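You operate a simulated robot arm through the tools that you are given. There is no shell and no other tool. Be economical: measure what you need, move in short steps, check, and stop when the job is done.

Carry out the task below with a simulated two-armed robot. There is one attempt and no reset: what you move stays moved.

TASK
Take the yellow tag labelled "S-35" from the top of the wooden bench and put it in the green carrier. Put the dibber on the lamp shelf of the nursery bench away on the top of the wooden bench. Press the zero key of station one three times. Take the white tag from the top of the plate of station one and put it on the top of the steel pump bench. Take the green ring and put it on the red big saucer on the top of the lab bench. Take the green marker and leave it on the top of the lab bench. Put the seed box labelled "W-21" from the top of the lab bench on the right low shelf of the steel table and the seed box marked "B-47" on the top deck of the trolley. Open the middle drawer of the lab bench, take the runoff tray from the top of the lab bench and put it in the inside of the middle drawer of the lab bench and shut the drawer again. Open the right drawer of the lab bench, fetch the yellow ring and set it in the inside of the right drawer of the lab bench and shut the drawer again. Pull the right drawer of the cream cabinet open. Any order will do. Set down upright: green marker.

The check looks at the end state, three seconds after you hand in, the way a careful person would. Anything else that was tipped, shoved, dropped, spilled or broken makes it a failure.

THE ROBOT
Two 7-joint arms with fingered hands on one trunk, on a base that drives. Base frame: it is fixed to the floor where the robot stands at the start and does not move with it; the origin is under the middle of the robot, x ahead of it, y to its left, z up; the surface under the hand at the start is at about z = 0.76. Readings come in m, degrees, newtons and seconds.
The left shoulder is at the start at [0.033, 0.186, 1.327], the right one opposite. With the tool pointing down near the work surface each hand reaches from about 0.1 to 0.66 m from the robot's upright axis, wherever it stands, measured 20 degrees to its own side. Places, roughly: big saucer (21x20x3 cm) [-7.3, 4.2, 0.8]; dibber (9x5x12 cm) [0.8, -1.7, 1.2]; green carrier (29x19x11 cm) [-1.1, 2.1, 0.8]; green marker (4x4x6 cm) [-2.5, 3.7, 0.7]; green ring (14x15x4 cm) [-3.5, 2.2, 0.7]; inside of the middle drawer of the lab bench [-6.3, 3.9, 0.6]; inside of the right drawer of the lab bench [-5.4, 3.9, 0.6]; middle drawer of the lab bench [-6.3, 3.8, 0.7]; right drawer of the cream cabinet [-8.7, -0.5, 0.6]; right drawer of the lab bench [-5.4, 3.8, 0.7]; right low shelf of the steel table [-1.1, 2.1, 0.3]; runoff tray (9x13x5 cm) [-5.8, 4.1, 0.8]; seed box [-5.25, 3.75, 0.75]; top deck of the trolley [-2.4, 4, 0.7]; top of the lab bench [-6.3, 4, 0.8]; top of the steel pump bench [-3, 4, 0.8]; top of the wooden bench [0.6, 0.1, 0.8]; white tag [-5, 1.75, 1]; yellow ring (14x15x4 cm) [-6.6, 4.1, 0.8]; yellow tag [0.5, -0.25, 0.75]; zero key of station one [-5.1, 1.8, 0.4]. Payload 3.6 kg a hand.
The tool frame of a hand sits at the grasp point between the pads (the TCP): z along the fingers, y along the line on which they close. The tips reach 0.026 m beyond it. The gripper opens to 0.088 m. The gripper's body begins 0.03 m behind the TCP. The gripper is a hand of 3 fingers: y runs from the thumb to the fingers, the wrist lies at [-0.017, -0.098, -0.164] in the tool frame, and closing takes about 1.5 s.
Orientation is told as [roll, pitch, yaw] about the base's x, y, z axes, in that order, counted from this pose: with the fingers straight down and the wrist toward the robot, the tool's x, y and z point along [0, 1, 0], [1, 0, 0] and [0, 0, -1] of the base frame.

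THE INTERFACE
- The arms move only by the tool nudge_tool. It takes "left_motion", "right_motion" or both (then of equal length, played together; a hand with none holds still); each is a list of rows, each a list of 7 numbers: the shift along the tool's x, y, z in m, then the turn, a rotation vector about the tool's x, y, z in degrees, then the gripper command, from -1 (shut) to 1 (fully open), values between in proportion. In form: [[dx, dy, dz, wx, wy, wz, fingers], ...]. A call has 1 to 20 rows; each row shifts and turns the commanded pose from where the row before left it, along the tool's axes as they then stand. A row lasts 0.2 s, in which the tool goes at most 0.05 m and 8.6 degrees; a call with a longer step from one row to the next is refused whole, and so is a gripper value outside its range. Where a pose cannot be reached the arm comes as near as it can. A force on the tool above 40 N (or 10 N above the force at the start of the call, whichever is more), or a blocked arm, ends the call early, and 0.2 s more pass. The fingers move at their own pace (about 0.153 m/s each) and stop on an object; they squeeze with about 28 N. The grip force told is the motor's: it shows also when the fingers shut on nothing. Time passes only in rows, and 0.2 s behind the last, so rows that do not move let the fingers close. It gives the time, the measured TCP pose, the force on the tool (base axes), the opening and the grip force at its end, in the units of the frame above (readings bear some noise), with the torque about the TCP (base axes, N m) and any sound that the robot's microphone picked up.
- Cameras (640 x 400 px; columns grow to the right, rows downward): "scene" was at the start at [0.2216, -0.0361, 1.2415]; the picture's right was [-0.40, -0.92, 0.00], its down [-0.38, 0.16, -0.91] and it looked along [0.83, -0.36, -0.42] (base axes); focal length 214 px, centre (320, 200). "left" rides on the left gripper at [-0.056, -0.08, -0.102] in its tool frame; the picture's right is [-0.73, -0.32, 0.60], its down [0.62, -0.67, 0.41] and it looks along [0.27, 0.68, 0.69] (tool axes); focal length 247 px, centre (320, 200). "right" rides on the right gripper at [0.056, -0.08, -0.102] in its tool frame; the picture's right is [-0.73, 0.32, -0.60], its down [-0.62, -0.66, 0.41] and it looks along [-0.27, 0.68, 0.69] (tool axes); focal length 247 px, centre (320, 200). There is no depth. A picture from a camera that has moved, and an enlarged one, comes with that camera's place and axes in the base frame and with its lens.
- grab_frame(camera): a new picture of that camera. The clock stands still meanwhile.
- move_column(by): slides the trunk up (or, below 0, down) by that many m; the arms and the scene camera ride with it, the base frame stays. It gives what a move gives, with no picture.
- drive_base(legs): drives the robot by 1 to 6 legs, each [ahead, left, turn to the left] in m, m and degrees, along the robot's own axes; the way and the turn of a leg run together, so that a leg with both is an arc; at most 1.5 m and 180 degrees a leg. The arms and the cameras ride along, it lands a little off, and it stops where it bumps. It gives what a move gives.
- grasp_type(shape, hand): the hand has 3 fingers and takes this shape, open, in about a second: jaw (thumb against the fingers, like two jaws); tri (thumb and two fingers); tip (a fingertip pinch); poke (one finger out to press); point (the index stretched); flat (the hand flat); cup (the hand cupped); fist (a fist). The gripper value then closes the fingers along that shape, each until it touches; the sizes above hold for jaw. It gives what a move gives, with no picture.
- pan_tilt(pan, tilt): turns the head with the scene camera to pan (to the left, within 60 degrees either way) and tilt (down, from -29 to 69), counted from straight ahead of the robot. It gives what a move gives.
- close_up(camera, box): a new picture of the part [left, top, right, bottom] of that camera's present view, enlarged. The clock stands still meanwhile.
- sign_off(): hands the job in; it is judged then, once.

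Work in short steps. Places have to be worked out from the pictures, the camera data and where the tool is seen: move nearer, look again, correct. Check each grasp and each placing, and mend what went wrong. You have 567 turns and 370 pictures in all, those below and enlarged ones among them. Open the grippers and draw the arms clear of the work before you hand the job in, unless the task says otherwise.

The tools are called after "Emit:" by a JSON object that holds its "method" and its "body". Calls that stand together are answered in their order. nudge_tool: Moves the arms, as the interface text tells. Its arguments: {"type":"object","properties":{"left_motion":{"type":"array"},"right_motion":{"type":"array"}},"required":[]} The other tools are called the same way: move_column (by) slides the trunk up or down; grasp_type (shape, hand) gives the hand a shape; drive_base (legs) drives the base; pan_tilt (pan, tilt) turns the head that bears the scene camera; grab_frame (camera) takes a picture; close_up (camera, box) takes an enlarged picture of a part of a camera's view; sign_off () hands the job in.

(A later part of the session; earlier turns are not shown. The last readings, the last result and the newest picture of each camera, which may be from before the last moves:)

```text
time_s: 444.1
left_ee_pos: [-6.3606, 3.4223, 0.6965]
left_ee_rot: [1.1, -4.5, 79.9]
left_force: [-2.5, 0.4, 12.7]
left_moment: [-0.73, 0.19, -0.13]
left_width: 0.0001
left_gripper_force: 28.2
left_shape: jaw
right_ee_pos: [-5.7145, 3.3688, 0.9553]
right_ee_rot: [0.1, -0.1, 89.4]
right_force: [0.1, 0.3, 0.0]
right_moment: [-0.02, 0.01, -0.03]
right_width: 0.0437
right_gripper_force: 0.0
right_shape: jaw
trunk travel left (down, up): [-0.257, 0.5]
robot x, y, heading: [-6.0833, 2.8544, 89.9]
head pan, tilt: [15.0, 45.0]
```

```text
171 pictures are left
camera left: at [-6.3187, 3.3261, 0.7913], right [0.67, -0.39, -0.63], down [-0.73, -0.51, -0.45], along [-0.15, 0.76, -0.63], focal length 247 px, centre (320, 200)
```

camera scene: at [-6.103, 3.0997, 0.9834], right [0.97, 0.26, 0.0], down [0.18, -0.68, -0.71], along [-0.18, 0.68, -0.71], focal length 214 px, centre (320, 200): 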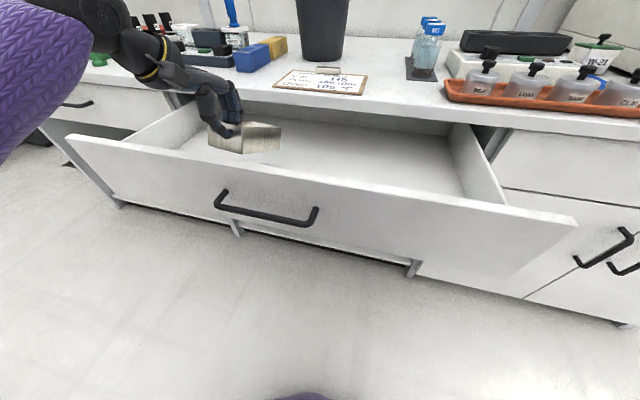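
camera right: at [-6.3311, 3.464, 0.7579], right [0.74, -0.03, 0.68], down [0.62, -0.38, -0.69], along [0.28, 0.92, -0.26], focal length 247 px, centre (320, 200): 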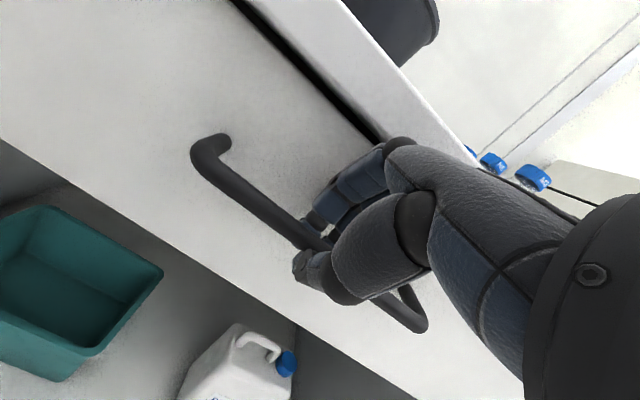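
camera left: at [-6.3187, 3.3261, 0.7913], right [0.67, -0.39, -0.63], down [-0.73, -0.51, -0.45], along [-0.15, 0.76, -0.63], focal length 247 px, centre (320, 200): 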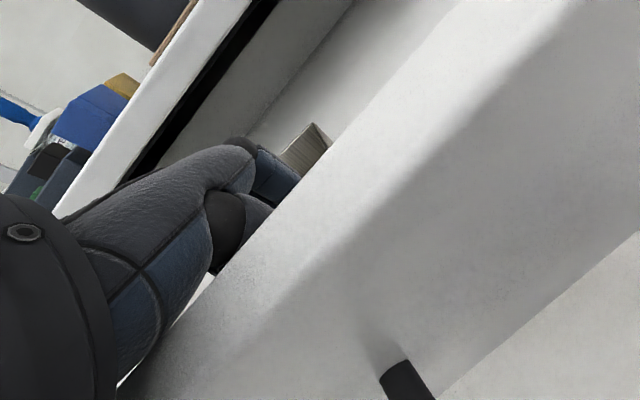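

Contact with the drawer floor; the wrist camera is just above the panel. I release and lift straight up with the trunk.

Emit:
{"method": "nudge_tool", "body": {"left_motion": [[0, 0, -0.004, 0, 0, 0, -0.6], [0, 0, 0, 0, 0, 0, -0.2], [0, 0, 0, 0, 0, 0, -0.1], [0, 0, 0, 0, 0, 0, -0.1]]}}

Emit:
{"method": "move_column", "body": {"by": 0.22}}

Emit:
{"method": "grab_frame", "body": {"camera": "scene"}}

```text
time_s: 445.1
left_ee_pos: [-6.361, 3.4218, 0.6976]
left_ee_rot: [0.9, -4.1, 80.1]
left_force: [0.1, -0.5, 0.9]
left_moment: [-0.01, 0.0, 0.0]
left_width: 0.0392
left_gripper_force: 0.1
left_shape: jaw
right_ee_pos: [-5.7156, 3.3684, 0.954]
right_ee_rot: [0.1, -0.1, 89.4]
right_force: [-0.4, -0.6, -0.2]
right_moment: [-0.02, 0.0, 0.02]
right_width: 0.0437
right_gripper_force: 0.0
right_shape: jaw
trunk travel left (down, up): [-0.257, 0.5]
robot x, y, heading: [-6.0835, 2.8565, 89.9]
head pan, tilt: [15.0, 45.0]
```

```text
time_s: 447.5
left_ee_pos: [-6.3605, 3.4209, 0.9185]
left_ee_rot: [0.9, -4.1, 80.0]
left_force: [0.0, -1.3, -0.2]
left_moment: [0.0, 0.0, -0.03]
left_width: 0.0389
left_gripper_force: 0.2
left_shape: jaw
right_ee_pos: [-5.7134, 3.3697, 1.1718]
right_ee_rot: [0.1, -0.1, 89.4]
right_force: [-0.9, 0.4, 0.0]
right_moment: [0.0, -0.02, 0.0]
right_width: 0.0436
right_gripper_force: 0.1
right_shape: jaw
trunk travel left (down, up): [-0.477, 0.28]
robot x, y, heading: [-6.0839, 2.8582, 89.9]
head pan, tilt: [15.0, 45.0]
```

```text
170 pictures are left
camera scene: at [-6.1029, 3.0722, 1.2184], right [0.97, 0.26, 0.0], down [0.18, -0.68, -0.71], along [-0.18, 0.68, -0.71], focal length 214 px, centre (320, 200)
```

scene: 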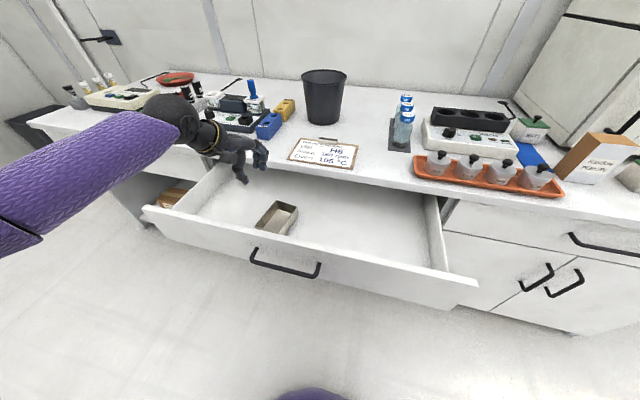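

The tray is in the drawer. I back up and prepare the left fist to push it shut.

Emit:
{"method": "drive_base", "body": {"legs": [[-0.28, 0, 0]]}}

Emit:
{"method": "move_column", "body": {"by": -0.2}}

Emit:
{"method": "nudge_tool", "body": {"left_motion": [[0, 0, 0, -5, 0, -3, -1], [0, 0, 0, -5, 0, -4, -1], [0, 0, 0, -5, 0, -3, -1], [0, 0, 0, 0, 0, 0, -1], [0, 0, 0, 0, 0, 0, -1]]}}

Emit:
{"method": "grab_frame", "body": {"camera": "scene"}}

```text
time_s: 449.4
left_ee_pos: [-6.3608, 3.1414, 0.9186]
left_ee_rot: [1.0, -4.1, 80.0]
left_force: [-0.2, -0.3, 0.4]
left_moment: [0.01, -0.01, 0.0]
left_width: 0.0389
left_gripper_force: 0.1
left_shape: jaw
right_ee_pos: [-5.7148, 3.0891, 1.1754]
right_ee_rot: [0.1, -0.1, 89.5]
right_force: [-0.1, 0.7, -0.4]
right_moment: [0.02, -0.01, -0.01]
right_width: 0.0436
right_gripper_force: 0.1
right_shape: jaw
trunk travel left (down, up): [-0.477, 0.28]
robot x, y, heading: [-6.0832, 2.5768, 89.9]
head pan, tilt: [15.0, 45.0]
```

```text
time_s: 451.6
left_ee_pos: [-6.3618, 3.142, 0.7182]
left_ee_rot: [1.0, -4.1, 79.9]
left_force: [-0.9, 0.3, 0.2]
left_moment: [-0.02, 0.0, 0.02]
left_width: 0.0392
left_gripper_force: 0.2
left_shape: jaw
right_ee_pos: [-5.7146, 3.0907, 0.9761]
right_ee_rot: [0.0, 0.0, 89.3]
right_force: [0.3, -0.1, -0.6]
right_moment: [0.0, -0.02, 0.0]
right_width: 0.0437
right_gripper_force: 0.1
right_shape: jaw
trunk travel left (down, up): [-0.277, 0.48]
robot x, y, heading: [-6.083, 2.5768, 89.9]
head pan, tilt: [15.0, 45.0]
```

```text
time_s: 452.8
left_ee_pos: [-6.3615, 3.1413, 0.7188]
left_ee_rot: [-1.2, -19.1, 90.2]
left_force: [0.5, -0.1, 0.4]
left_moment: [-0.03, 0.04, 0.01]
left_width: 0.0
left_gripper_force: 28.3
left_shape: jaw
right_ee_pos: [-5.7144, 3.0902, 0.9746]
right_ee_rot: [0.2, -0.1, 89.4]
right_force: [-0.2, -0.6, 0.0]
right_moment: [0.02, -0.03, 0.01]
right_width: 0.0437
right_gripper_force: 0.1
right_shape: jaw
trunk travel left (down, up): [-0.277, 0.48]
robot x, y, heading: [-6.0811, 2.577, 89.5]
head pan, tilt: [15.0, 45.0]
```

```text
169 pictures are left
camera scene: at [-6.1034, 2.8179, 1.0051], right [0.97, 0.26, 0.0], down [0.18, -0.68, -0.71], along [-0.18, 0.68, -0.71], focal length 214 px, centre (320, 200)
```

scene: 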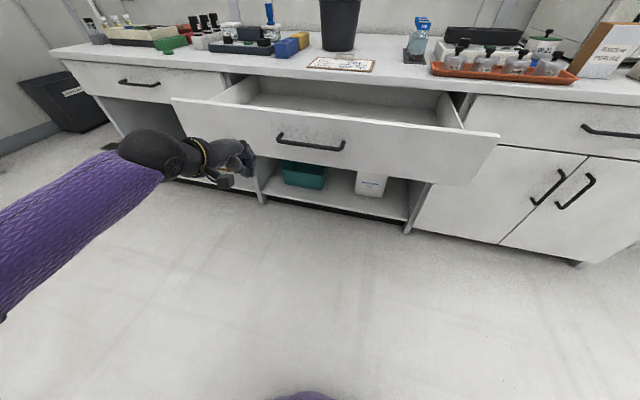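

I shift the fist 6 cm left of the handle and drive forward to push.

Emit:
{"method": "nudge_tool", "body": {"left_motion": [[0.03, 0, 0, 0, 0, 0, -1], [0.03, 0, 0, 0, 0, 0, -1]]}}

Emit:
{"method": "drive_base", "body": {"legs": [[0.39, 0, 0]]}}

Emit:
{"method": "drive_base", "body": {"legs": [[0.08, 0, 0]]}}

Emit:
{"method": "grab_frame", "body": {"camera": "scene"}}

```text
time_s: 453.4
left_ee_pos: [-6.4199, 3.1423, 0.7171]
left_ee_rot: [-1.1, -19.1, 90.3]
left_force: [-0.4, 0.5, 0.0]
left_moment: [0.0, 0.0, -0.02]
left_width: 0.0
left_gripper_force: 27.8
left_shape: jaw
right_ee_pos: [-5.7152, 3.0901, 0.9752]
right_ee_rot: [0.1, -0.1, 89.3]
right_force: [-0.5, 0.1, 0.2]
right_moment: [0.02, 0.01, -0.03]
right_width: 0.0436
right_gripper_force: 0.1
right_shape: jaw
trunk travel left (down, up): [-0.277, 0.48]
robot x, y, heading: [-6.0797, 2.5757, 89.8]
head pan, tilt: [15.0, 45.0]
```

```text
time_s: 455.9
left_ee_pos: [-6.4216, 3.5322, 0.7167]
left_ee_rot: [-1.1, -19.0, 90.3]
left_force: [-0.6, -0.4, 0.5]
left_moment: [0.0, 0.0, 0.0]
left_width: 0.0
left_gripper_force: 27.7
left_shape: jaw
right_ee_pos: [-5.716, 3.4816, 0.9738]
right_ee_rot: [0.1, -0.1, 89.6]
right_force: [0.9, 0.6, 0.1]
right_moment: [0.0, 0.03, 0.0]
right_width: 0.0437
right_gripper_force: 0.0
right_shape: jaw
trunk travel left (down, up): [-0.277, 0.48]
robot x, y, heading: [-6.0803, 2.9699, 90.0]
head pan, tilt: [15.0, 45.0]
```

```text
time_s: 456.9
left_ee_pos: [-6.4227, 3.5927, 0.7089]
left_ee_rot: [-0.9, -17.8, 90.1]
left_force: [0.7, -0.5, 0.3]
left_moment: [-0.02, -0.01, 0.02]
left_width: 0.0
left_gripper_force: 28.4
left_shape: jaw
right_ee_pos: [-5.7164, 3.5477, 0.9742]
right_ee_rot: [0.1, -0.1, 89.5]
right_force: [0.3, 0.2, 1.0]
right_moment: [-0.01, 0.01, -0.02]
right_width: 0.0438
right_gripper_force: 0.2
right_shape: jaw
trunk travel left (down, up): [-0.277, 0.48]
robot x, y, heading: [-6.0836, 3.039, 90.1]
head pan, tilt: [15.0, 45.0]
stopped in leg 1: the force on the tool passed its limit at 56 N (the readings are from after the stop); the commanded pose is now the measured one
```

```text
168 pictures are left
camera scene: at [-6.104, 3.2752, 1.0051], right [0.97, 0.26, 0.0], down [0.18, -0.68, -0.71], along [-0.18, 0.68, -0.71], focal length 214 px, centre (320, 200)
```

scene: 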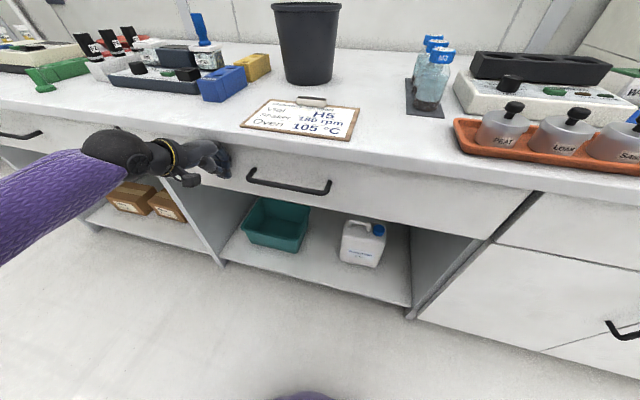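

The middle drawer is shut. Next the seed boxes: I back off, raise the trunk and drive right to view them.

Emit:
{"method": "drive_base", "body": {"legs": [[-0.2, 0, 0]]}}

Emit:
{"method": "move_column", "body": {"by": 0.38}}

Emit:
{"method": "drive_base", "body": {"legs": [[0, -0.55, 0]]}}

Emit:
{"method": "pan_tilt", "body": {"pan": 0, "tilt": 42}}

Emit:
{"method": "grab_frame", "body": {"camera": "scene"}}

```text
time_s: 458.5
left_ee_pos: [-6.4206, 3.3939, 0.7091]
left_ee_rot: [-0.9, -17.9, 90.1]
left_force: [0.2, -0.4, -0.4]
left_moment: [0.01, 0.01, 0.02]
left_width: 0.0001
left_gripper_force: 28.0
left_shape: jaw
right_ee_pos: [-5.7152, 3.3478, 0.9746]
right_ee_rot: [0.1, -0.2, 89.4]
right_force: [0.1, -0.5, -0.8]
right_moment: [-0.03, 0.0, -0.02]
right_width: 0.0438
right_gripper_force: 0.0
right_shape: jaw
trunk travel left (down, up): [-0.277, 0.48]
robot x, y, heading: [-6.0802, 2.8336, 90.1]
head pan, tilt: [15.0, 45.0]
```

```text
time_s: 462.2
left_ee_pos: [-6.4205, 3.3937, 1.0876]
left_ee_rot: [-0.9, -17.8, 90.1]
left_force: [0.2, 0.5, 0.0]
left_moment: [0.01, -0.02, 0.0]
left_width: 0.0001
left_gripper_force: 28.2
left_shape: jaw
right_ee_pos: [-5.7152, 3.3493, 1.354]
right_ee_rot: [0.1, -0.1, 89.3]
right_force: [-0.4, 0.2, 0.2]
right_moment: [0.01, 0.01, -0.04]
right_width: 0.0436
right_gripper_force: 0.0
right_shape: jaw
trunk travel left (down, up): [-0.657, 0.1]
robot x, y, heading: [-6.0822, 2.8314, 89.9]
head pan, tilt: [15.0, 45.0]
```

```text
time_s: 465.4
left_ee_pos: [-5.8661, 3.3935, 1.0893]
left_ee_rot: [-1.0, -17.9, 89.9]
left_force: [-0.3, 0.1, -0.1]
left_moment: [-0.01, -0.01, 0.02]
left_width: 0.0001
left_gripper_force: 28.2
left_shape: jaw
right_ee_pos: [-5.161, 3.3462, 1.3538]
right_ee_rot: [0.0, -0.2, 89.2]
right_force: [0.0, -0.8, -0.5]
right_moment: [0.0, -0.01, -0.02]
right_width: 0.0433
right_gripper_force: 0.1
right_shape: jaw
trunk travel left (down, up): [-0.657, 0.1]
robot x, y, heading: [-5.529, 2.8342, 89.8]
head pan, tilt: [15.0, 45.0]
```

```text
time_s: 466.1
left_ee_pos: [-5.8675, 3.3935, 1.088]
left_ee_rot: [-1.0, -17.9, 89.8]
left_force: [0.6, 0.1, 0.4]
left_moment: [0.03, 0.0, -0.02]
left_width: 0.0001
left_gripper_force: 28.4
left_shape: jaw
right_ee_pos: [-5.1601, 3.3455, 1.3545]
right_ee_rot: [0.1, -0.1, 89.2]
right_force: [0.6, -0.2, 0.7]
right_moment: [-0.02, 0.0, -0.01]
right_width: 0.0433
right_gripper_force: 0.0
right_shape: jaw
trunk travel left (down, up): [-0.657, 0.1]
robot x, y, heading: [-5.5306, 2.8315, 89.7]
head pan, tilt: [0.0, 42.0]
```

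```text
167 pictures are left
camera scene: at [-5.5291, 3.0496, 1.4066], right [1.0, 0.0, 0.0], down [0.0, -0.67, -0.74], along [0.0, 0.74, -0.67], focal length 214 px, centre (320, 200)
```

scene: 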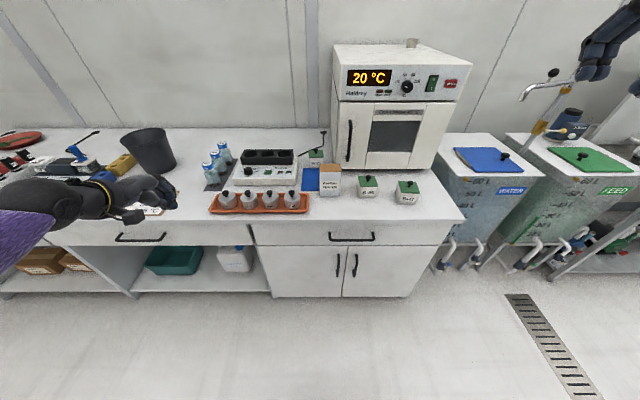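

B-47 is at about (-5.185, 3.68), W-21 at (-5.55, 3.97). I drive forward so the right hand is above B-47 and look through its camera.

Emit:
{"method": "drive_base", "body": {"legs": [[0.36, 0, 0]]}}

Emit:
{"method": "grab_frame", "body": {"camera": "right"}}

Emit:
{"method": "close_up", "body": {"camera": "scene", "box": [260, 180, 520, 340]}}

```text
time_s: 468.5
left_ee_pos: [-5.8652, 3.7551, 1.0886]
left_ee_rot: [-0.8, -17.8, 90.0]
left_force: [-0.4, -0.2, 0.4]
left_moment: [-0.01, 0.03, 0.0]
left_width: 0.0003
left_gripper_force: 27.7
left_shape: jaw
right_ee_pos: [-5.1595, 3.7076, 1.3543]
right_ee_rot: [0.1, -0.1, 89.3]
right_force: [0.6, -0.5, -0.1]
right_moment: [-0.06, 0.0, 0.01]
right_width: 0.0434
right_gripper_force: 0.1
right_shape: jaw
trunk travel left (down, up): [-0.657, 0.1]
robot x, y, heading: [-5.531, 3.1939, 90.0]
head pan, tilt: [0.0, 42.0]
```

```text
166 pictures are left
camera right: at [-5.2166, 3.6278, 1.457], right [0.74, 0.31, 0.6], down [0.61, -0.67, -0.41], along [0.28, 0.67, -0.69], focal length 247 px, centre (320, 200)
```

right: 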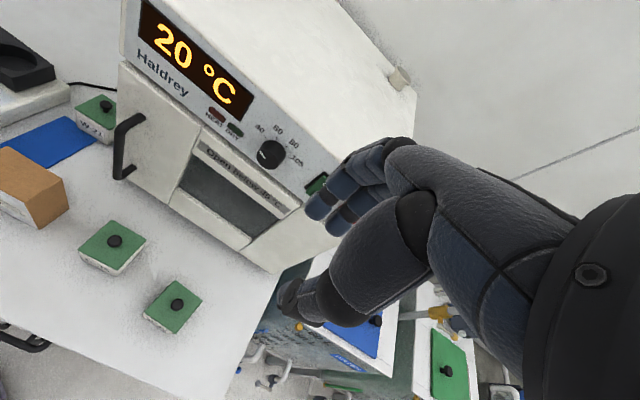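

```text
2.46 times, centred on (390, 260) of scene
camera zoom: at [-5.5278, 3.411, 1.4066], right [1.0, 0.0, 0.0], down [0.0, -0.67, -0.74], along [0.0, 0.74, -0.67], focal length 528 px, centre (148, 52)
```

zoom: 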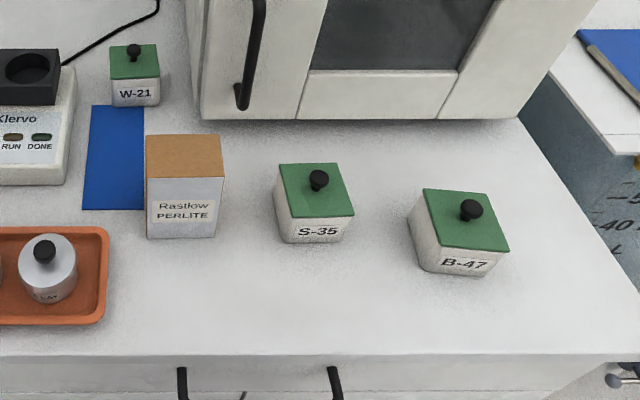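

The box (8 cm lid) has a knob at (-5.167, 3.725, 0.881), a natural handle. I level/raise the left hand, and bring the right hand down over the knob.

Emit:
{"method": "nudge_tool", "body": {"left_motion": [[0, 0, -0.03, 6, 0, 0, 0], [0, 0, -0.03, 6, 0, 0, 0], [0, 0, -0.03, 6, 0, 0, 0], [0, 0, -0.03, 0, 0, 0, 0], [0, 0, 0, 0, 0, 0, 0], [0, 0, 0, 0, 0, 0, 0]], "right_motion": [[0.0075, 0.0175, 0.03, 0, 0, 0, 0.1], [0, 0, 0.04, 0, 0, 0, 0.1], [0, 0, 0.04, 0, 0, 0, 0.1], [0, 0, 0.04, 0, 0, 0, 0.1], [0, 0, 0.04, 0, 0, 0, 0.1], [0, 0, 0, 0, 0, 0, 0.1]]}}

Emit:
{"method": "move_column", "body": {"by": -0.15}}

Emit:
{"method": "grab_frame", "body": {"camera": "right"}}

Emit:
{"method": "grab_frame", "body": {"camera": "scene"}}

```text
time_s: 469.9
left_ee_pos: [-5.867, 3.7363, 1.2058]
left_ee_rot: [-1.0, 0.2, 89.6]
left_force: [0.5, 0.5, 0.0]
left_moment: [0.0, 0.01, 0.03]
left_width: 0.0439
left_gripper_force: 0.1
left_shape: jaw
right_ee_pos: [-5.1678, 3.7233, 1.1636]
right_ee_rot: [0.0, -0.3, 89.2]
right_force: [-0.8, 0.2, 0.3]
right_moment: [0.01, 0.01, -0.04]
right_width: 0.0481
right_gripper_force: 0.1
right_shape: jaw
trunk travel left (down, up): [-0.657, 0.1]
robot x, y, heading: [-5.5276, 3.1929, 89.6]
head pan, tilt: [0.0, 42.0]
```

```text
time_s: 471.6
left_ee_pos: [-5.8681, 3.7358, 1.0561]
left_ee_rot: [-1.0, 0.2, 89.6]
left_force: [0.4, 0.6, -0.5]
left_moment: [0.04, 0.01, 0.05]
left_width: 0.0438
left_gripper_force: 0.0
left_shape: jaw
right_ee_pos: [-5.1674, 3.7257, 1.0144]
right_ee_rot: [0.1, -0.1, 89.2]
right_force: [-0.8, -1.1, -0.5]
right_moment: [-0.01, 0.03, -0.02]
right_width: 0.048
right_gripper_force: 0.0
right_shape: jaw
trunk travel left (down, up): [-0.507, 0.25]
robot x, y, heading: [-5.5267, 3.1947, 89.7]
head pan, tilt: [0.0, 42.0]
```

```text
164 pictures are left
camera right: at [-5.2243, 3.6453, 1.1174], right [0.74, 0.31, 0.6], down [0.61, -0.67, -0.41], along [0.28, 0.67, -0.69], focal length 247 px, centre (320, 200)
```

right: 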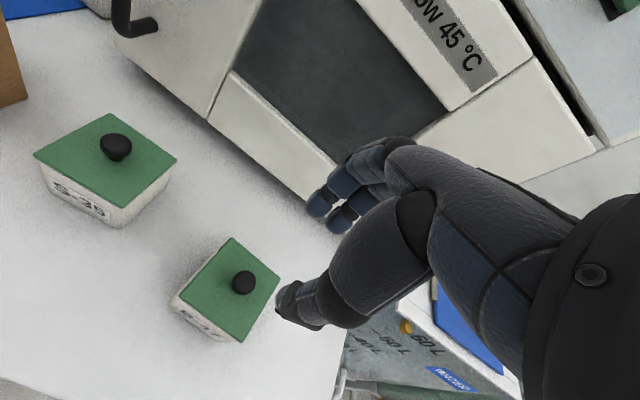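

```text
163 pictures are left
camera scene: at [-5.5278, 3.4148, 1.2542], right [1.0, 0.0, 0.0], down [0.0, -0.67, -0.74], along [0.0, 0.74, -0.67], focal length 214 px, centre (320, 200)
```

scene: 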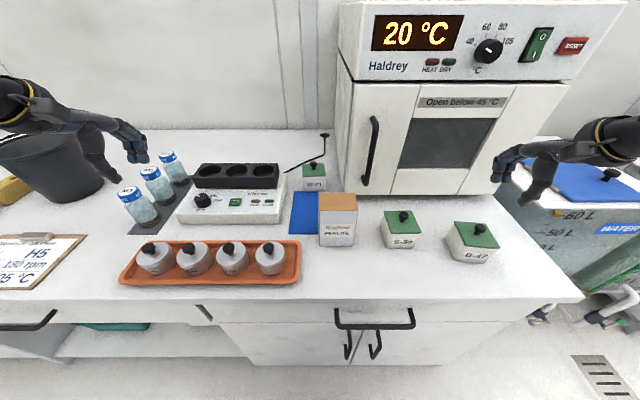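

Knob confirmed at (-5.168, 3.7255, 0.885). I descend to z≈0.899 and close.

Emit:
{"method": "nudge_tool", "body": {"right_motion": [[0, 0, 0.04, 0, 0, 0, 0.1], [0, 0, 0.04, 0, 0, 0, 0.1], [0, 0, 0.025, 0, 0, 0, 0.1], [0, 0, 0.01, 0, 0, 0, 0.1], [0, 0, 0, 0, 0, 0, 0.1]]}}

Emit:
{"method": "grab_frame", "body": {"camera": "right"}}

Emit:
{"method": "close_up", "body": {"camera": "scene", "box": [420, 130, 580, 290]}}

```text
time_s: 472.8
left_ee_pos: [-5.8668, 3.7368, 1.0567]
left_ee_rot: [-0.8, 0.2, 89.7]
left_force: [-0.3, -0.4, 1.0]
left_moment: [-0.01, 0.0, -0.01]
left_width: 0.0432
left_gripper_force: 0.0
left_shape: jaw
right_ee_pos: [-5.1671, 3.7255, 0.9004]
right_ee_rot: [0.2, -0.1, 89.1]
right_force: [-1.0, -0.2, -0.4]
right_moment: [0.0, -0.04, -0.05]
right_width: 0.0478
right_gripper_force: 0.0
right_shape: jaw
trunk travel left (down, up): [-0.507, 0.25]
robot x, y, heading: [-5.5295, 3.1925, 89.9]
head pan, tilt: [0.0, 42.0]
```

```text
162 pictures are left
camera right: at [-5.2244, 3.6454, 1.0024], right [0.74, 0.31, 0.6], down [0.61, -0.67, -0.41], along [0.28, 0.67, -0.69], focal length 247 px, centre (320, 200)
```

right: 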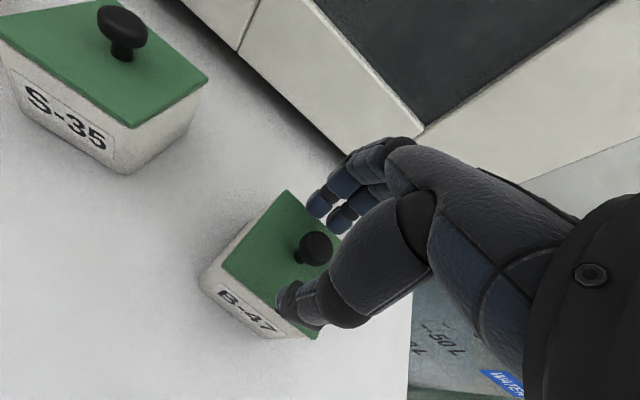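

```text
2.50 times, centred on (500, 210) of scene
camera zoom: at [-5.5278, 3.4149, 1.254], right [1.0, 0.0, 0.0], down [0.0, -0.67, -0.74], along [0.0, 0.74, -0.67], focal length 536 px, centre (-130, 175)
```

zoom: 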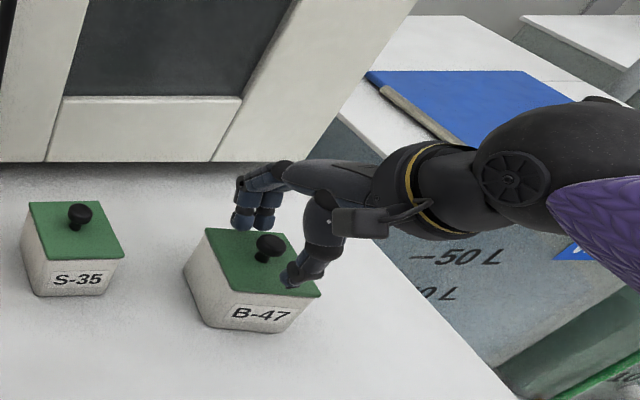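

The knob is between thumb and fingers. I close and try a 3 cm lift.

Emit:
{"method": "nudge_tool", "body": {"right_motion": [[0, 0, 0, 0, 0, 0, -0.4], [0, 0, 0, 0, 0, 0, -1], [0, 0, 0, 0, 0, 0, -1], [0, 0, 0, 0, 0, 0, -1], [0, 0, 0, 0, 0, 0, -1], [0, 0, 0, 0, 0, 0, -1]]}}

Emit:
{"method": "nudge_tool", "body": {"right_motion": [[0, 0, -0.01, 0, 0, 0, -1], [0, 0, -0.02, 0, 0, 0, -1], [0, 0, 0, 0, 0, 0, -1]]}}

Emit:
{"method": "grab_frame", "body": {"camera": "right"}}

Emit:
{"method": "close_up", "body": {"camera": "scene", "box": [420, 130, 580, 290]}}

```text
time_s: 474.2
left_ee_pos: [-5.8675, 3.7363, 1.0563]
left_ee_rot: [-0.9, 0.2, 89.7]
left_force: [-0.2, 0.4, -0.3]
left_moment: [0.01, 0.0, 0.0]
left_width: 0.0436
left_gripper_force: 0.1
left_shape: jaw
right_ee_pos: [-5.1669, 3.7252, 0.8997]
right_ee_rot: [0.1, -0.1, 89.1]
right_force: [2.5, 1.8, 3.0]
right_moment: [-0.08, -0.04, 0.05]
right_width: 0.0094
right_gripper_force: 28.1
right_shape: jaw
trunk travel left (down, up): [-0.507, 0.25]
robot x, y, heading: [-5.5302, 3.1924, 89.8]
head pan, tilt: [0.0, 42.0]
```

```text
time_s: 475.0
left_ee_pos: [-5.867, 3.7354, 1.0562]
left_ee_rot: [-0.9, 0.2, 89.5]
left_force: [0.9, -0.5, 1.1]
left_moment: [0.02, 0.0, 0.0]
left_width: 0.0436
left_gripper_force: 0.0
left_shape: jaw
right_ee_pos: [-5.1678, 3.7256, 0.93]
right_ee_rot: [0.1, -0.1, 89.3]
right_force: [-0.7, 0.2, -0.2]
right_moment: [-0.02, -0.02, 0.01]
right_width: 0.0098
right_gripper_force: 28.0
right_shape: jaw
trunk travel left (down, up): [-0.507, 0.25]
robot x, y, heading: [-5.5286, 3.1955, 89.9]
head pan, tilt: [0.0, 42.0]
heard: snap
```

```text
160 pictures are left
camera right: at [-5.2245, 3.6451, 1.0326], right [0.74, 0.31, 0.6], down [0.61, -0.67, -0.41], along [0.27, 0.67, -0.69], focal length 247 px, centre (320, 200)
```

right: 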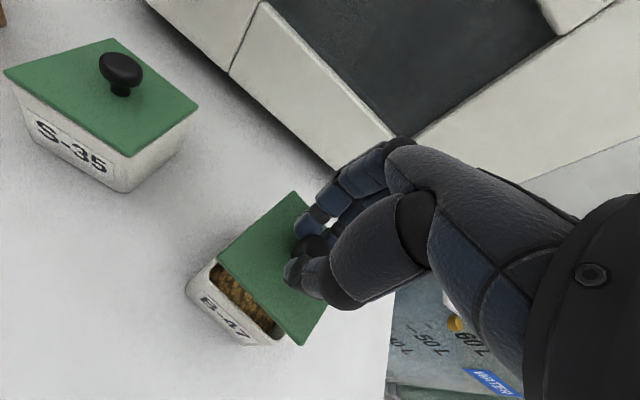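

```text
2.50 times, centred on (500, 210) of scene
camera zoom: at [-5.5279, 3.415, 1.254], right [1.0, 0.0, 0.0], down [0.0, -0.67, -0.74], along [0.0, 0.74, -0.67], focal length 536 px, centre (-130, 175)
```

zoom: 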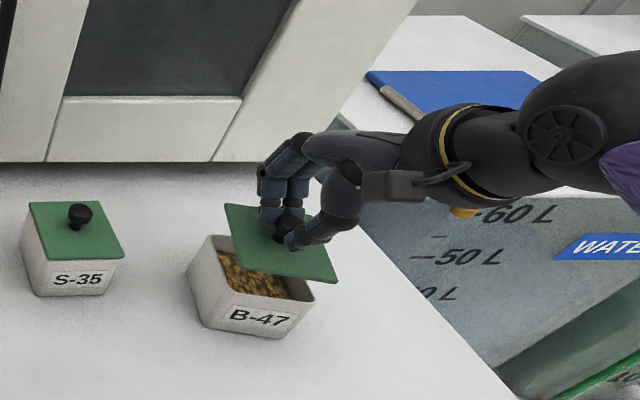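

The lid came off with a snap, so it is a separate part. I lower it straight back onto the box and press it on.

Emit:
{"method": "nudge_tool", "body": {"right_motion": [[0, 0, 0.015, 0, 0, 0, -1], [0, 0, 0.01, 0, 0, 0, -1], [0, 0, 0.004, 0, 0, 0, -1], [0, 0, 0.003, 0, 0, 0, -1], [0, 0, 0.003, 0, 0, 0, -1], [0, 0, 0, 0, 0, 0, -1]]}}

Emit:
{"method": "grab_frame", "body": {"camera": "right"}}

Emit:
{"method": "close_up", "body": {"camera": "scene", "box": [420, 130, 580, 290]}}

```text
time_s: 476.4
left_ee_pos: [-5.8677, 3.736, 1.0581]
left_ee_rot: [-0.9, 0.1, 89.6]
left_force: [0.4, 0.4, 0.3]
left_moment: [0.0, 0.0, -0.04]
left_width: 0.0438
left_gripper_force: 0.1
left_shape: jaw
right_ee_pos: [-5.167, 3.7261, 0.8971]
right_ee_rot: [0.1, -0.4, 89.2]
right_force: [2.0, -1.2, 11.3]
right_moment: [-0.1, -0.02, 0.06]
right_width: 0.0115
right_gripper_force: 28.0
right_shape: jaw
trunk travel left (down, up): [-0.507, 0.25]
robot x, y, heading: [-5.5285, 3.1946, 90.0]
head pan, tilt: [0.0, 42.0]
heard: snap
```

```text
158 pictures are left
camera right: at [-5.2244, 3.6455, 0.9987], right [0.74, 0.3, 0.6], down [0.61, -0.67, -0.42], along [0.28, 0.68, -0.68], focal length 247 px, centre (320, 200)
```

right: 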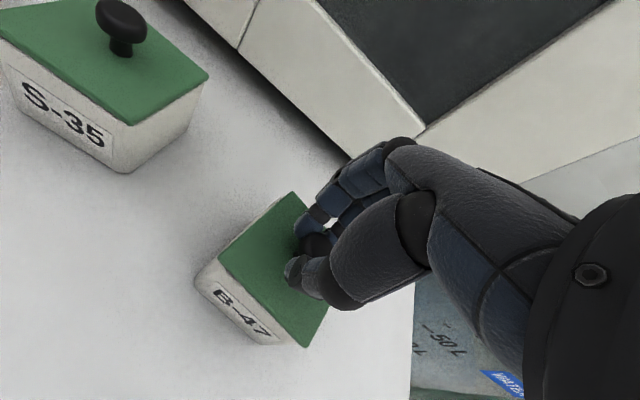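

```text
2.50 times, centred on (500, 210) of scene
camera zoom: at [-5.5281, 3.4138, 1.2543], right [1.0, 0.0, 0.0], down [0.0, -0.67, -0.74], along [0.0, 0.74, -0.67], focal length 536 px, centre (-130, 175)
```

zoom: 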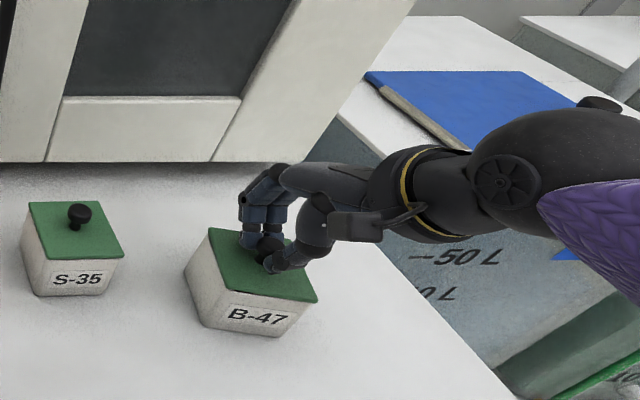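

A second snap: the lid is back on, nothing spilled. I'll grip the body below the lid instead: the depth is ~6.8 cm. I release, rise, open fully, and align the yaw to the box (~82°).

Emit:
{"method": "nudge_tool", "body": {"right_motion": [[0, 0, -0.003, 0, 0, 0, -1], [0, 0, 0, 0, 0, 0, -0.5], [0, 0, 0, 0, 0, 0, 0], [0, 0, 0, 0, 0, 0, 0.1], [0, 0, -0.03, 0, 0, 0, 0.1], [0, 0, -0.04, 0, 0, 3.5, 1], [0, 0, -0.03, 0, 0, 3.5, 1], [0, 0, 0, 0, 0, 0, 1], [0, 0, 0, 0, 0, 0, 1]]}}

Emit:
{"method": "close_up", "body": {"camera": "right", "box": [140, 180, 360, 380]}}

Emit:
{"method": "close_up", "body": {"camera": "scene", "box": [420, 170, 540, 290]}}

```text
time_s: 478.4
left_ee_pos: [-5.867, 3.7366, 1.0556]
left_ee_rot: [-0.9, 0.2, 89.6]
left_force: [0.4, 0.5, -0.4]
left_moment: [0.01, -0.01, 0.03]
left_width: 0.0437
left_gripper_force: 0.0
left_shape: jaw
right_ee_pos: [-5.1677, 3.7249, 0.9968]
right_ee_rot: [0.1, -0.2, 82.1]
right_force: [0.4, 0.5, -0.3]
right_moment: [0.03, -0.01, 0.0]
right_width: 0.0877
right_gripper_force: 0.1
right_shape: jaw
trunk travel left (down, up): [-0.507, 0.25]
robot x, y, heading: [-5.5318, 3.1945, 89.9]
head pan, tilt: [0.0, 42.0]
```

```text
2.00 times, centred on (250, 280) of right
camera zoom: at [-5.234, 3.6529, 1.0998], right [0.77, 0.21, 0.6], down [0.53, -0.74, -0.41], along [0.36, 0.63, -0.69], focal length 494 px, centre (460, 40)
```

zoom: 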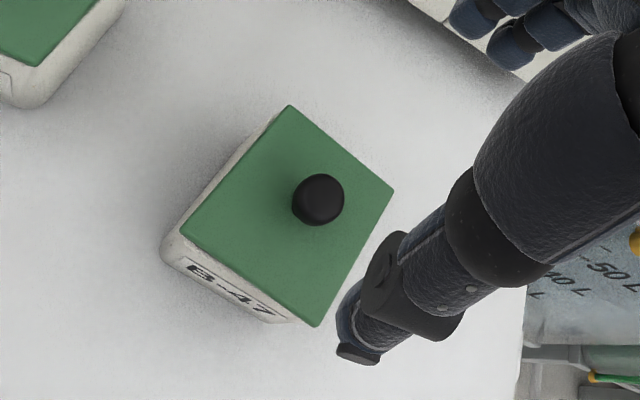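

```text
3.33 times, centred on (480, 230) of scene
camera zoom: at [-5.5279, 3.4149, 1.254], right [1.0, 0.0, 0.0], down [0.0, -0.67, -0.74], along [0.0, 0.74, -0.67], focal length 715 px, centre (-213, 100)
```

zoom: 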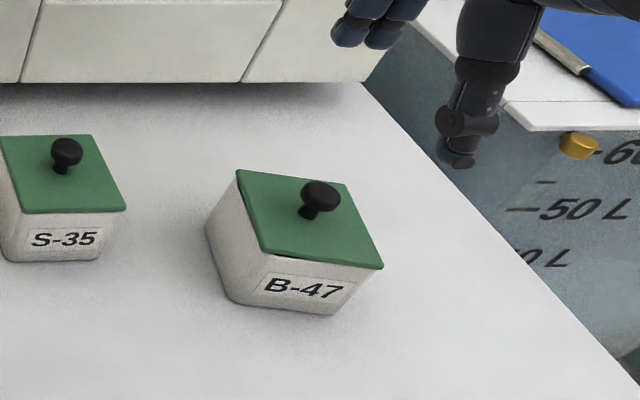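

The lid is 7×7 cm, rotated −12°, centred at (-5.1675, 3.7237). I set yaw 78° and descend stepwise around the body.

Emit:
{"method": "nudge_tool", "body": {"right_motion": [[0, 0, 0.03, 0, 0, 4, 1], [0, 0, 0.04, 0, 0, 0, 1], [0, 0, 0.03, 0, 0, 0, 1], [0, 0, 0.02, 0, 0, 0, 1], [0, 0, 0.01, 0, 0, 0, 1], [0, 0, 0.006, 0, 0, 0, 1], [0, 0, 0, 0, 0, 0, 1]]}}

Emit:
{"method": "grab_frame", "body": {"camera": "right"}}

Emit:
{"method": "close_up", "body": {"camera": "scene", "box": [420, 130, 580, 290]}}

```text
time_s: 480.0
left_ee_pos: [-5.8675, 3.7368, 1.0556]
left_ee_rot: [-0.9, 0.2, 89.6]
left_force: [-0.1, 0.6, 0.9]
left_moment: [-0.02, -0.02, 0.01]
left_width: 0.0434
left_gripper_force: 0.1
left_shape: jaw
right_ee_pos: [-5.168, 3.727, 0.8621]
right_ee_rot: [0.0, -0.1, 78.2]
right_force: [-0.1, -0.4, 1.2]
right_moment: [-0.02, -0.01, 0.02]
right_width: 0.0878
right_gripper_force: 0.2
right_shape: jaw
trunk travel left (down, up): [-0.507, 0.25]
robot x, y, heading: [-5.5277, 3.1964, 89.8]
head pan, tilt: [0.0, 42.0]
```

```text
154 pictures are left
camera right: at [-5.2388, 3.6581, 0.964], right [0.79, 0.16, 0.6], down [0.47, -0.78, -0.41], along [0.4, 0.61, -0.69], focal length 247 px, centre (320, 200)
```

right: 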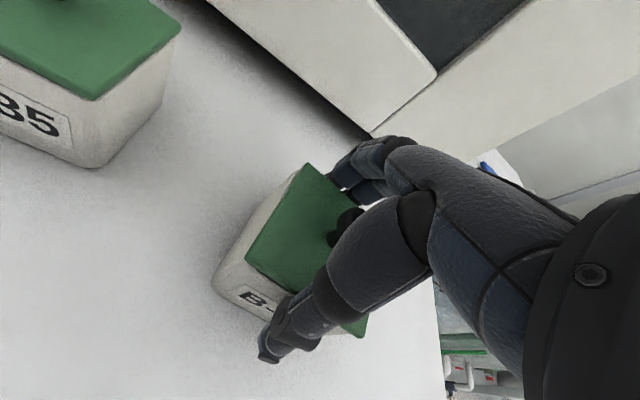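

```text
2.50 times, centred on (500, 210) of scene
camera zoom: at [-5.5279, 3.4148, 1.2541], right [1.0, 0.0, 0.0], down [0.0, -0.67, -0.74], along [0.0, 0.74, -0.67], focal length 536 px, centre (-130, 175)
```

zoom: 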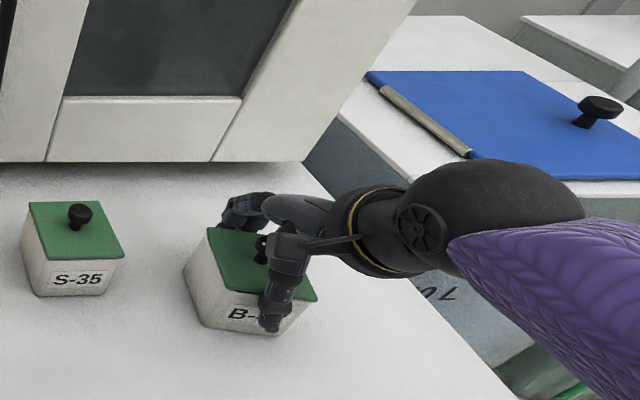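

No contact. I lower 1.5 cm more and then close around the body.

Emit:
{"method": "nudge_tool", "body": {"right_motion": [[0, -0.002, 0.008, 0, 0, 0, 1], [0, 0, 0.007, 0, 0, 0, 1], [0, 0, 0, 0, 0, 0, 1]]}}

Emit:
{"method": "nudge_tool", "body": {"right_motion": [[0, 0, 0, 0, 0, 0, 0.8], [0, 0, 0, 0, 0, 0, 0.6], [0, 0, 0, 0, 0, 0, 0.2], [0, 0, 0, 0, 0, 0, -0.3], [0, 0, 0, 0, 0, 0, -1], [0, 0, 0, 0, 0, 0, -1], [0, 0, 0, 0, 0, 0, -1]]}}

Emit:
{"method": "grab_frame", "body": {"camera": "right"}}

Emit:
{"method": "close_up", "body": {"camera": "scene", "box": [420, 130, 580, 290]}}

```text
time_s: 480.8
left_ee_pos: [-5.8663, 3.7359, 1.0565]
left_ee_rot: [-0.9, 0.2, 89.7]
left_force: [-0.5, 0.6, -0.1]
left_moment: [-0.02, -0.02, -0.02]
left_width: 0.0436
left_gripper_force: 0.0
left_shape: jaw
right_ee_pos: [-5.1669, 3.7236, 0.8458]
right_ee_rot: [0.2, -0.1, 78.1]
right_force: [0.1, -1.1, 1.7]
right_moment: [0.01, 0.02, 0.03]
right_width: 0.0878
right_gripper_force: 0.0
right_shape: jaw
trunk travel left (down, up): [-0.507, 0.25]
robot x, y, heading: [-5.5279, 3.1941, 89.8]
head pan, tilt: [0.0, 42.0]
```

```text
time_s: 482.4
left_ee_pos: [-5.8669, 3.7362, 1.0563]
left_ee_rot: [-1.0, 0.2, 89.6]
left_force: [0.1, 0.4, -0.9]
left_moment: [0.01, -0.01, -0.02]
left_width: 0.0438
left_gripper_force: 0.1
left_shape: jaw
right_ee_pos: [-5.1677, 3.7248, 0.8459]
right_ee_rot: [0.1, -0.1, 78.1]
right_force: [0.5, 0.3, 0.6]
right_moment: [0.11, -0.08, 0.07]
right_width: 0.0721
right_gripper_force: 28.2
right_shape: jaw
trunk travel left (down, up): [-0.507, 0.25]
robot x, y, heading: [-5.5323, 3.1933, 89.7]
head pan, tilt: [0.0, 42.0]
```

```text
152 pictures are left
camera right: at [-5.2389, 3.6558, 0.9492], right [0.79, 0.16, 0.6], down [0.47, -0.78, -0.41], along [0.4, 0.61, -0.69], focal length 247 px, centre (320, 200)
```

right: 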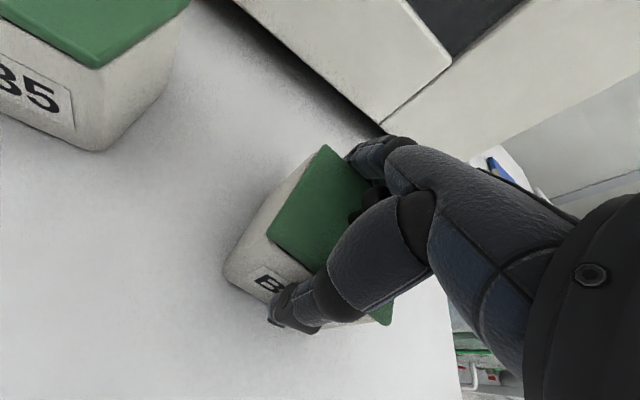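

```text
2.50 times, centred on (500, 210) of scene
camera zoom: at [-5.5279, 3.415, 1.254], right [1.0, 0.0, 0.0], down [0.0, -0.67, -0.74], along [0.0, 0.74, -0.67], focal length 536 px, centre (-130, 175)
```

zoom: 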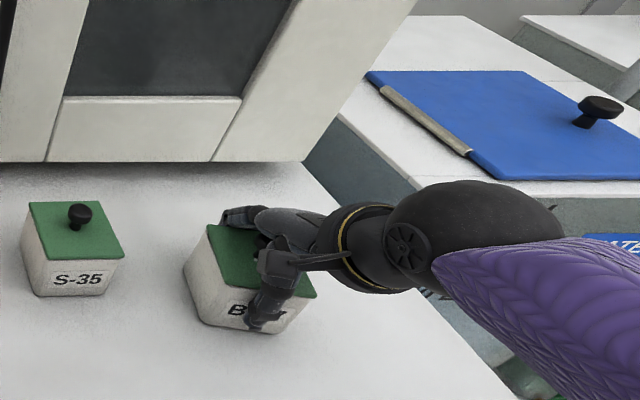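

Gripped at 7.2 cm. I lift 3 cm slowly and check that box and lid rise together.

Emit:
{"method": "nudge_tool", "body": {"right_motion": [[0, 0, -0.006, 0, 0, 0, -1], [0, 0, -0.008, 0, 0, 0, -1], [0, 0, -0.008, 0, 0, 0, -1], [0, 0, -0.008, 0, 0, 0, -1], [0, 0, 0, 0, 0, 0, -1]]}}

Emit:
{"method": "grab_frame", "body": {"camera": "right"}}

Emit:
{"method": "close_up", "body": {"camera": "scene", "box": [420, 130, 580, 290]}}

```text
time_s: 483.6
left_ee_pos: [-5.8674, 3.7365, 1.0559]
left_ee_rot: [-0.9, 0.2, 89.7]
left_force: [0.3, -0.7, 0.4]
left_moment: [0.0, -0.02, -0.01]
left_width: 0.0436
left_gripper_force: 0.2
left_shape: jaw
right_ee_pos: [-5.1672, 3.7232, 0.8761]
right_ee_rot: [0.2, -0.2, 78.2]
right_force: [0.4, 0.9, -1.8]
right_moment: [-0.03, -0.02, -0.01]
right_width: 0.0721
right_gripper_force: 28.4
right_shape: jaw
trunk travel left (down, up): [-0.507, 0.25]
robot x, y, heading: [-5.5319, 3.1947, 89.6]
head pan, tilt: [0.0, 42.0]
```

```text
150 pictures are left
camera right: at [-5.2387, 3.6564, 0.9791], right [0.79, 0.16, 0.6], down [0.47, -0.78, -0.41], along [0.4, 0.61, -0.69], focal length 247 px, centre (320, 200)
```

right: 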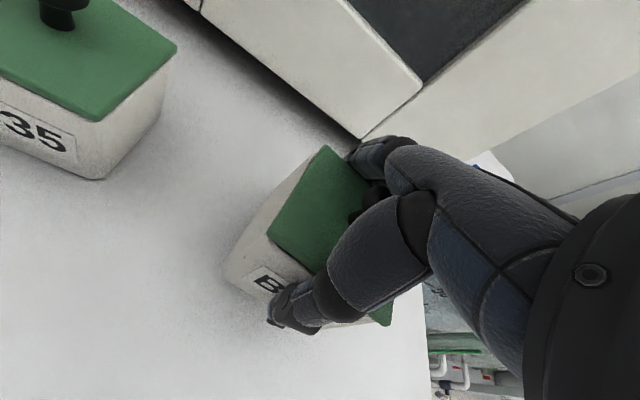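

```text
2.50 times, centred on (500, 210) of scene
camera zoom: at [-5.5277, 3.4151, 1.254], right [1.0, 0.0, 0.0], down [0.0, -0.67, -0.74], along [0.0, 0.74, -0.67], focal length 536 px, centre (-130, 175)
```

zoom: 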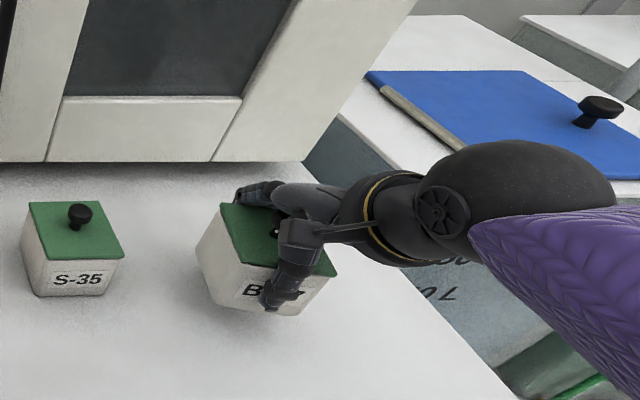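

Box and lid rise together. I raise and retract it, then move the base so the left hand can reach W-21.

Emit:
{"method": "nudge_tool", "body": {"right_motion": [[0, 0, -0.04, 0, 0, 0, -1], [0, 0, -0.04, 0, 0, 0, -1], [0, -0.02, -0.04, 0, 0, 0, -1], [0, -0.03, -0.03, 0, 0, 0, -1], [0, -0.03, 0, 0, 0, 0, -1], [0, 0, 0, 0, 0, 0, -1]]}}

Emit:
{"method": "move_column", "body": {"by": 0.12}}

Emit:
{"method": "drive_base", "body": {"legs": [[0.05, -0.15, 0]]}}

Emit:
{"method": "grab_frame", "body": {"camera": "left"}}

Emit:
{"method": "grab_frame", "body": {"camera": "scene"}}

```text
time_s: 485.0
left_ee_pos: [-5.8671, 3.7367, 1.0563]
left_ee_rot: [-0.9, 0.2, 89.7]
left_force: [0.6, 0.1, 0.5]
left_moment: [-0.01, -0.02, -0.01]
left_width: 0.0437
left_gripper_force: 0.1
left_shape: jaw
right_ee_pos: [-5.1837, 3.6462, 1.0256]
right_ee_rot: [0.0, 0.0, 78.3]
right_force: [-0.3, 0.2, -0.5]
right_moment: [0.01, 0.01, 0.01]
right_width: 0.072
right_gripper_force: 27.7
right_shape: jaw
trunk travel left (down, up): [-0.507, 0.25]
robot x, y, heading: [-5.5283, 3.1932, 89.9]
head pan, tilt: [0.0, 42.0]
```

```text
time_s: 486.5
left_ee_pos: [-5.8665, 3.7358, 1.1756]
left_ee_rot: [-1.0, 0.2, 89.7]
left_force: [0.0, 0.0, -0.3]
left_moment: [-0.03, 0.02, 0.01]
left_width: 0.0438
left_gripper_force: 0.1
left_shape: jaw
right_ee_pos: [-5.1843, 3.6455, 1.1453]
right_ee_rot: [0.1, -0.1, 78.2]
right_force: [-0.6, -0.5, -2.0]
right_moment: [-0.03, -0.03, -0.02]
right_width: 0.0723
right_gripper_force: 28.4
right_shape: jaw
trunk travel left (down, up): [-0.627, 0.13]
robot x, y, heading: [-5.525, 3.1959, 90.0]
head pan, tilt: [0.0, 42.0]
```

```text
time_s: 487.9
left_ee_pos: [-5.7156, 3.7871, 1.1769]
left_ee_rot: [-0.8, 0.2, 89.6]
left_force: [0.1, -0.2, 0.8]
left_moment: [0.0, 0.01, 0.01]
left_width: 0.0438
left_gripper_force: 0.0
left_shape: jaw
right_ee_pos: [-5.0328, 3.6958, 1.1461]
right_ee_rot: [0.3, -0.1, 78.3]
right_force: [-0.2, -0.2, -2.4]
right_moment: [-0.02, 0.01, 0.04]
right_width: 0.0722
right_gripper_force: 27.8
right_shape: jaw
trunk travel left (down, up): [-0.627, 0.13]
robot x, y, heading: [-5.3725, 3.2436, 89.7]
head pan, tilt: [0.0, 42.0]
```

```text
148 pictures are left
camera left: at [-5.6606, 3.7071, 1.2803], right [0.74, -0.33, -0.59], down [-0.62, -0.66, -0.42], along [-0.25, 0.67, -0.69], focal length 247 px, centre (320, 200)
```

left: 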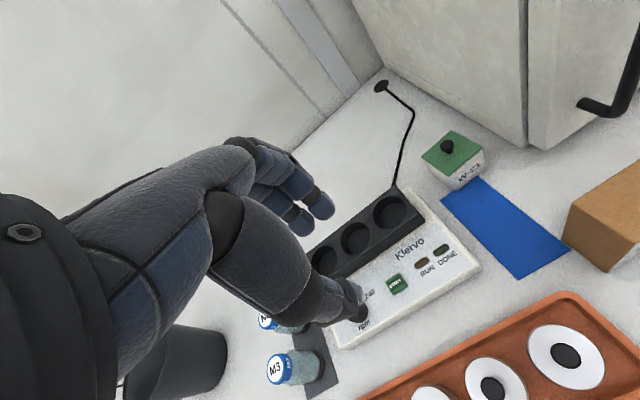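

```text
147 pictures are left
camera scene: at [-5.3759, 3.461, 1.3764], right [1.0, 0.0, 0.0], down [0.0, -0.67, -0.74], along [0.0, 0.74, -0.67], focal length 214 px, centre (320, 200)
```

scene: 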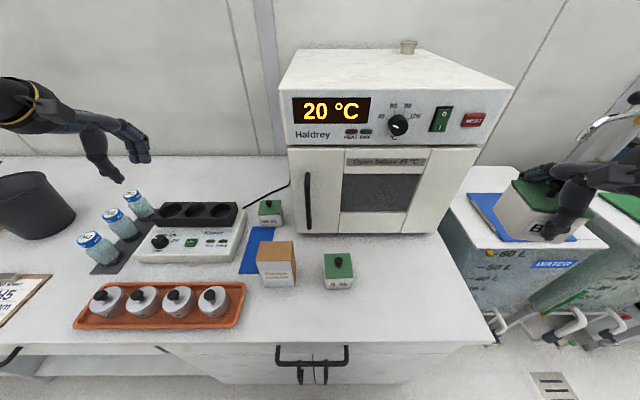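

W-21's lid spans x −5.58…−5.515, y 3.94…4.02; the oven's side is 6 cm to its right. I drive forward a little and bring the left hand above it.

Emit:
{"method": "drive_base", "body": {"legs": [[0.065, 0, 0]]}}

Emit:
{"method": "nudge_tool", "body": {"left_motion": [[-0.03, 0.01, 0, 0, 0.8, 0, 1], [-0.03, 0.02, 0, 0, 0, 0, 1], [-0.03, 0.02, 0, 0, 0, 0, 1], [-0.03, 0.02, 0, 0, 0, 0, 1], [-0.03, 0.03, 0, 0, 0, 0, 1], [-0.017, 0.03, 0, 0, 0, 4, 1], [0, 0, 0, 0, 0, 0, 1]]}}

Emit:
{"method": "grab_frame", "body": {"camera": "left"}}

Emit:
{"method": "grab_frame", "body": {"camera": "scene"}}

```text
time_s: 488.9
left_ee_pos: [-5.716, 3.8528, 1.175]
left_ee_rot: [-0.9, 0.3, 89.6]
left_force: [-0.5, 0.5, -0.4]
left_moment: [-0.03, 0.01, 0.01]
left_width: 0.0437
left_gripper_force: 0.0
left_shape: jaw
right_ee_pos: [-5.0329, 3.7613, 1.1459]
right_ee_rot: [0.1, 0.0, 78.2]
right_force: [0.1, 0.2, -1.6]
right_moment: [0.0, -0.01, 0.0]
right_width: 0.0721
right_gripper_force: 27.8
right_shape: jaw
trunk travel left (down, up): [-0.627, 0.13]
robot x, y, heading: [-5.3741, 3.3116, 89.6]
head pan, tilt: [0.0, 42.0]
```

```text
time_s: 490.5
left_ee_pos: [-5.5473, 3.9808, 1.1769]
left_ee_rot: [-0.1, 0.1, 85.5]
left_force: [0.3, 0.2, 0.3]
left_moment: [-0.02, 0.03, 0.0]
left_width: 0.088
left_gripper_force: 0.1
left_shape: jaw
right_ee_pos: [-5.0345, 3.7606, 1.1463]
right_ee_rot: [0.1, -0.1, 78.2]
right_force: [-0.5, 0.0, -1.9]
right_moment: [-0.02, 0.0, 0.01]
right_width: 0.0722
right_gripper_force: 28.0
right_shape: jaw
trunk travel left (down, up): [-0.627, 0.13]
robot x, y, heading: [-5.3751, 3.3124, 89.6]
head pan, tilt: [0.0, 42.0]
```

```text
146 pictures are left
camera left: at [-5.497, 3.8982, 1.28], right [0.71, -0.38, -0.6], down [-0.67, -0.62, -0.41], along [-0.21, 0.69, -0.69], focal length 247 px, centre (320, 200)
```

left: 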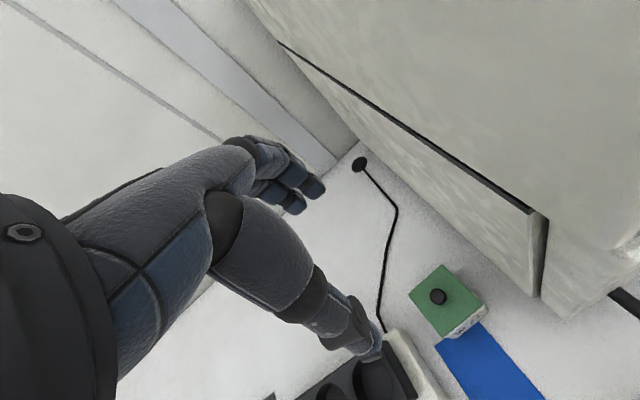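

```text
145 pictures are left
camera scene: at [-5.3768, 3.5261, 1.3765], right [1.0, 0.0, 0.0], down [0.0, -0.67, -0.74], along [0.0, 0.74, -0.67], focal length 214 px, centre (320, 200)
```

scene: 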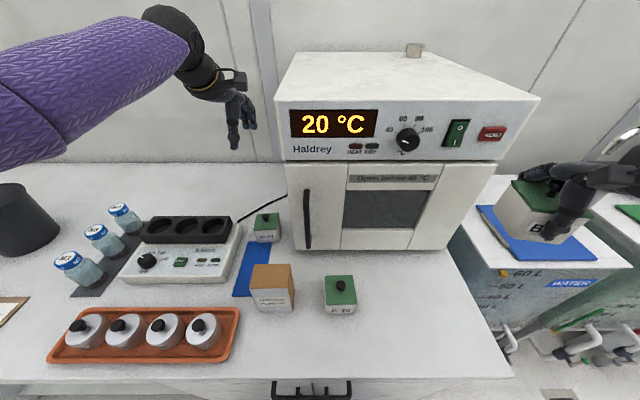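

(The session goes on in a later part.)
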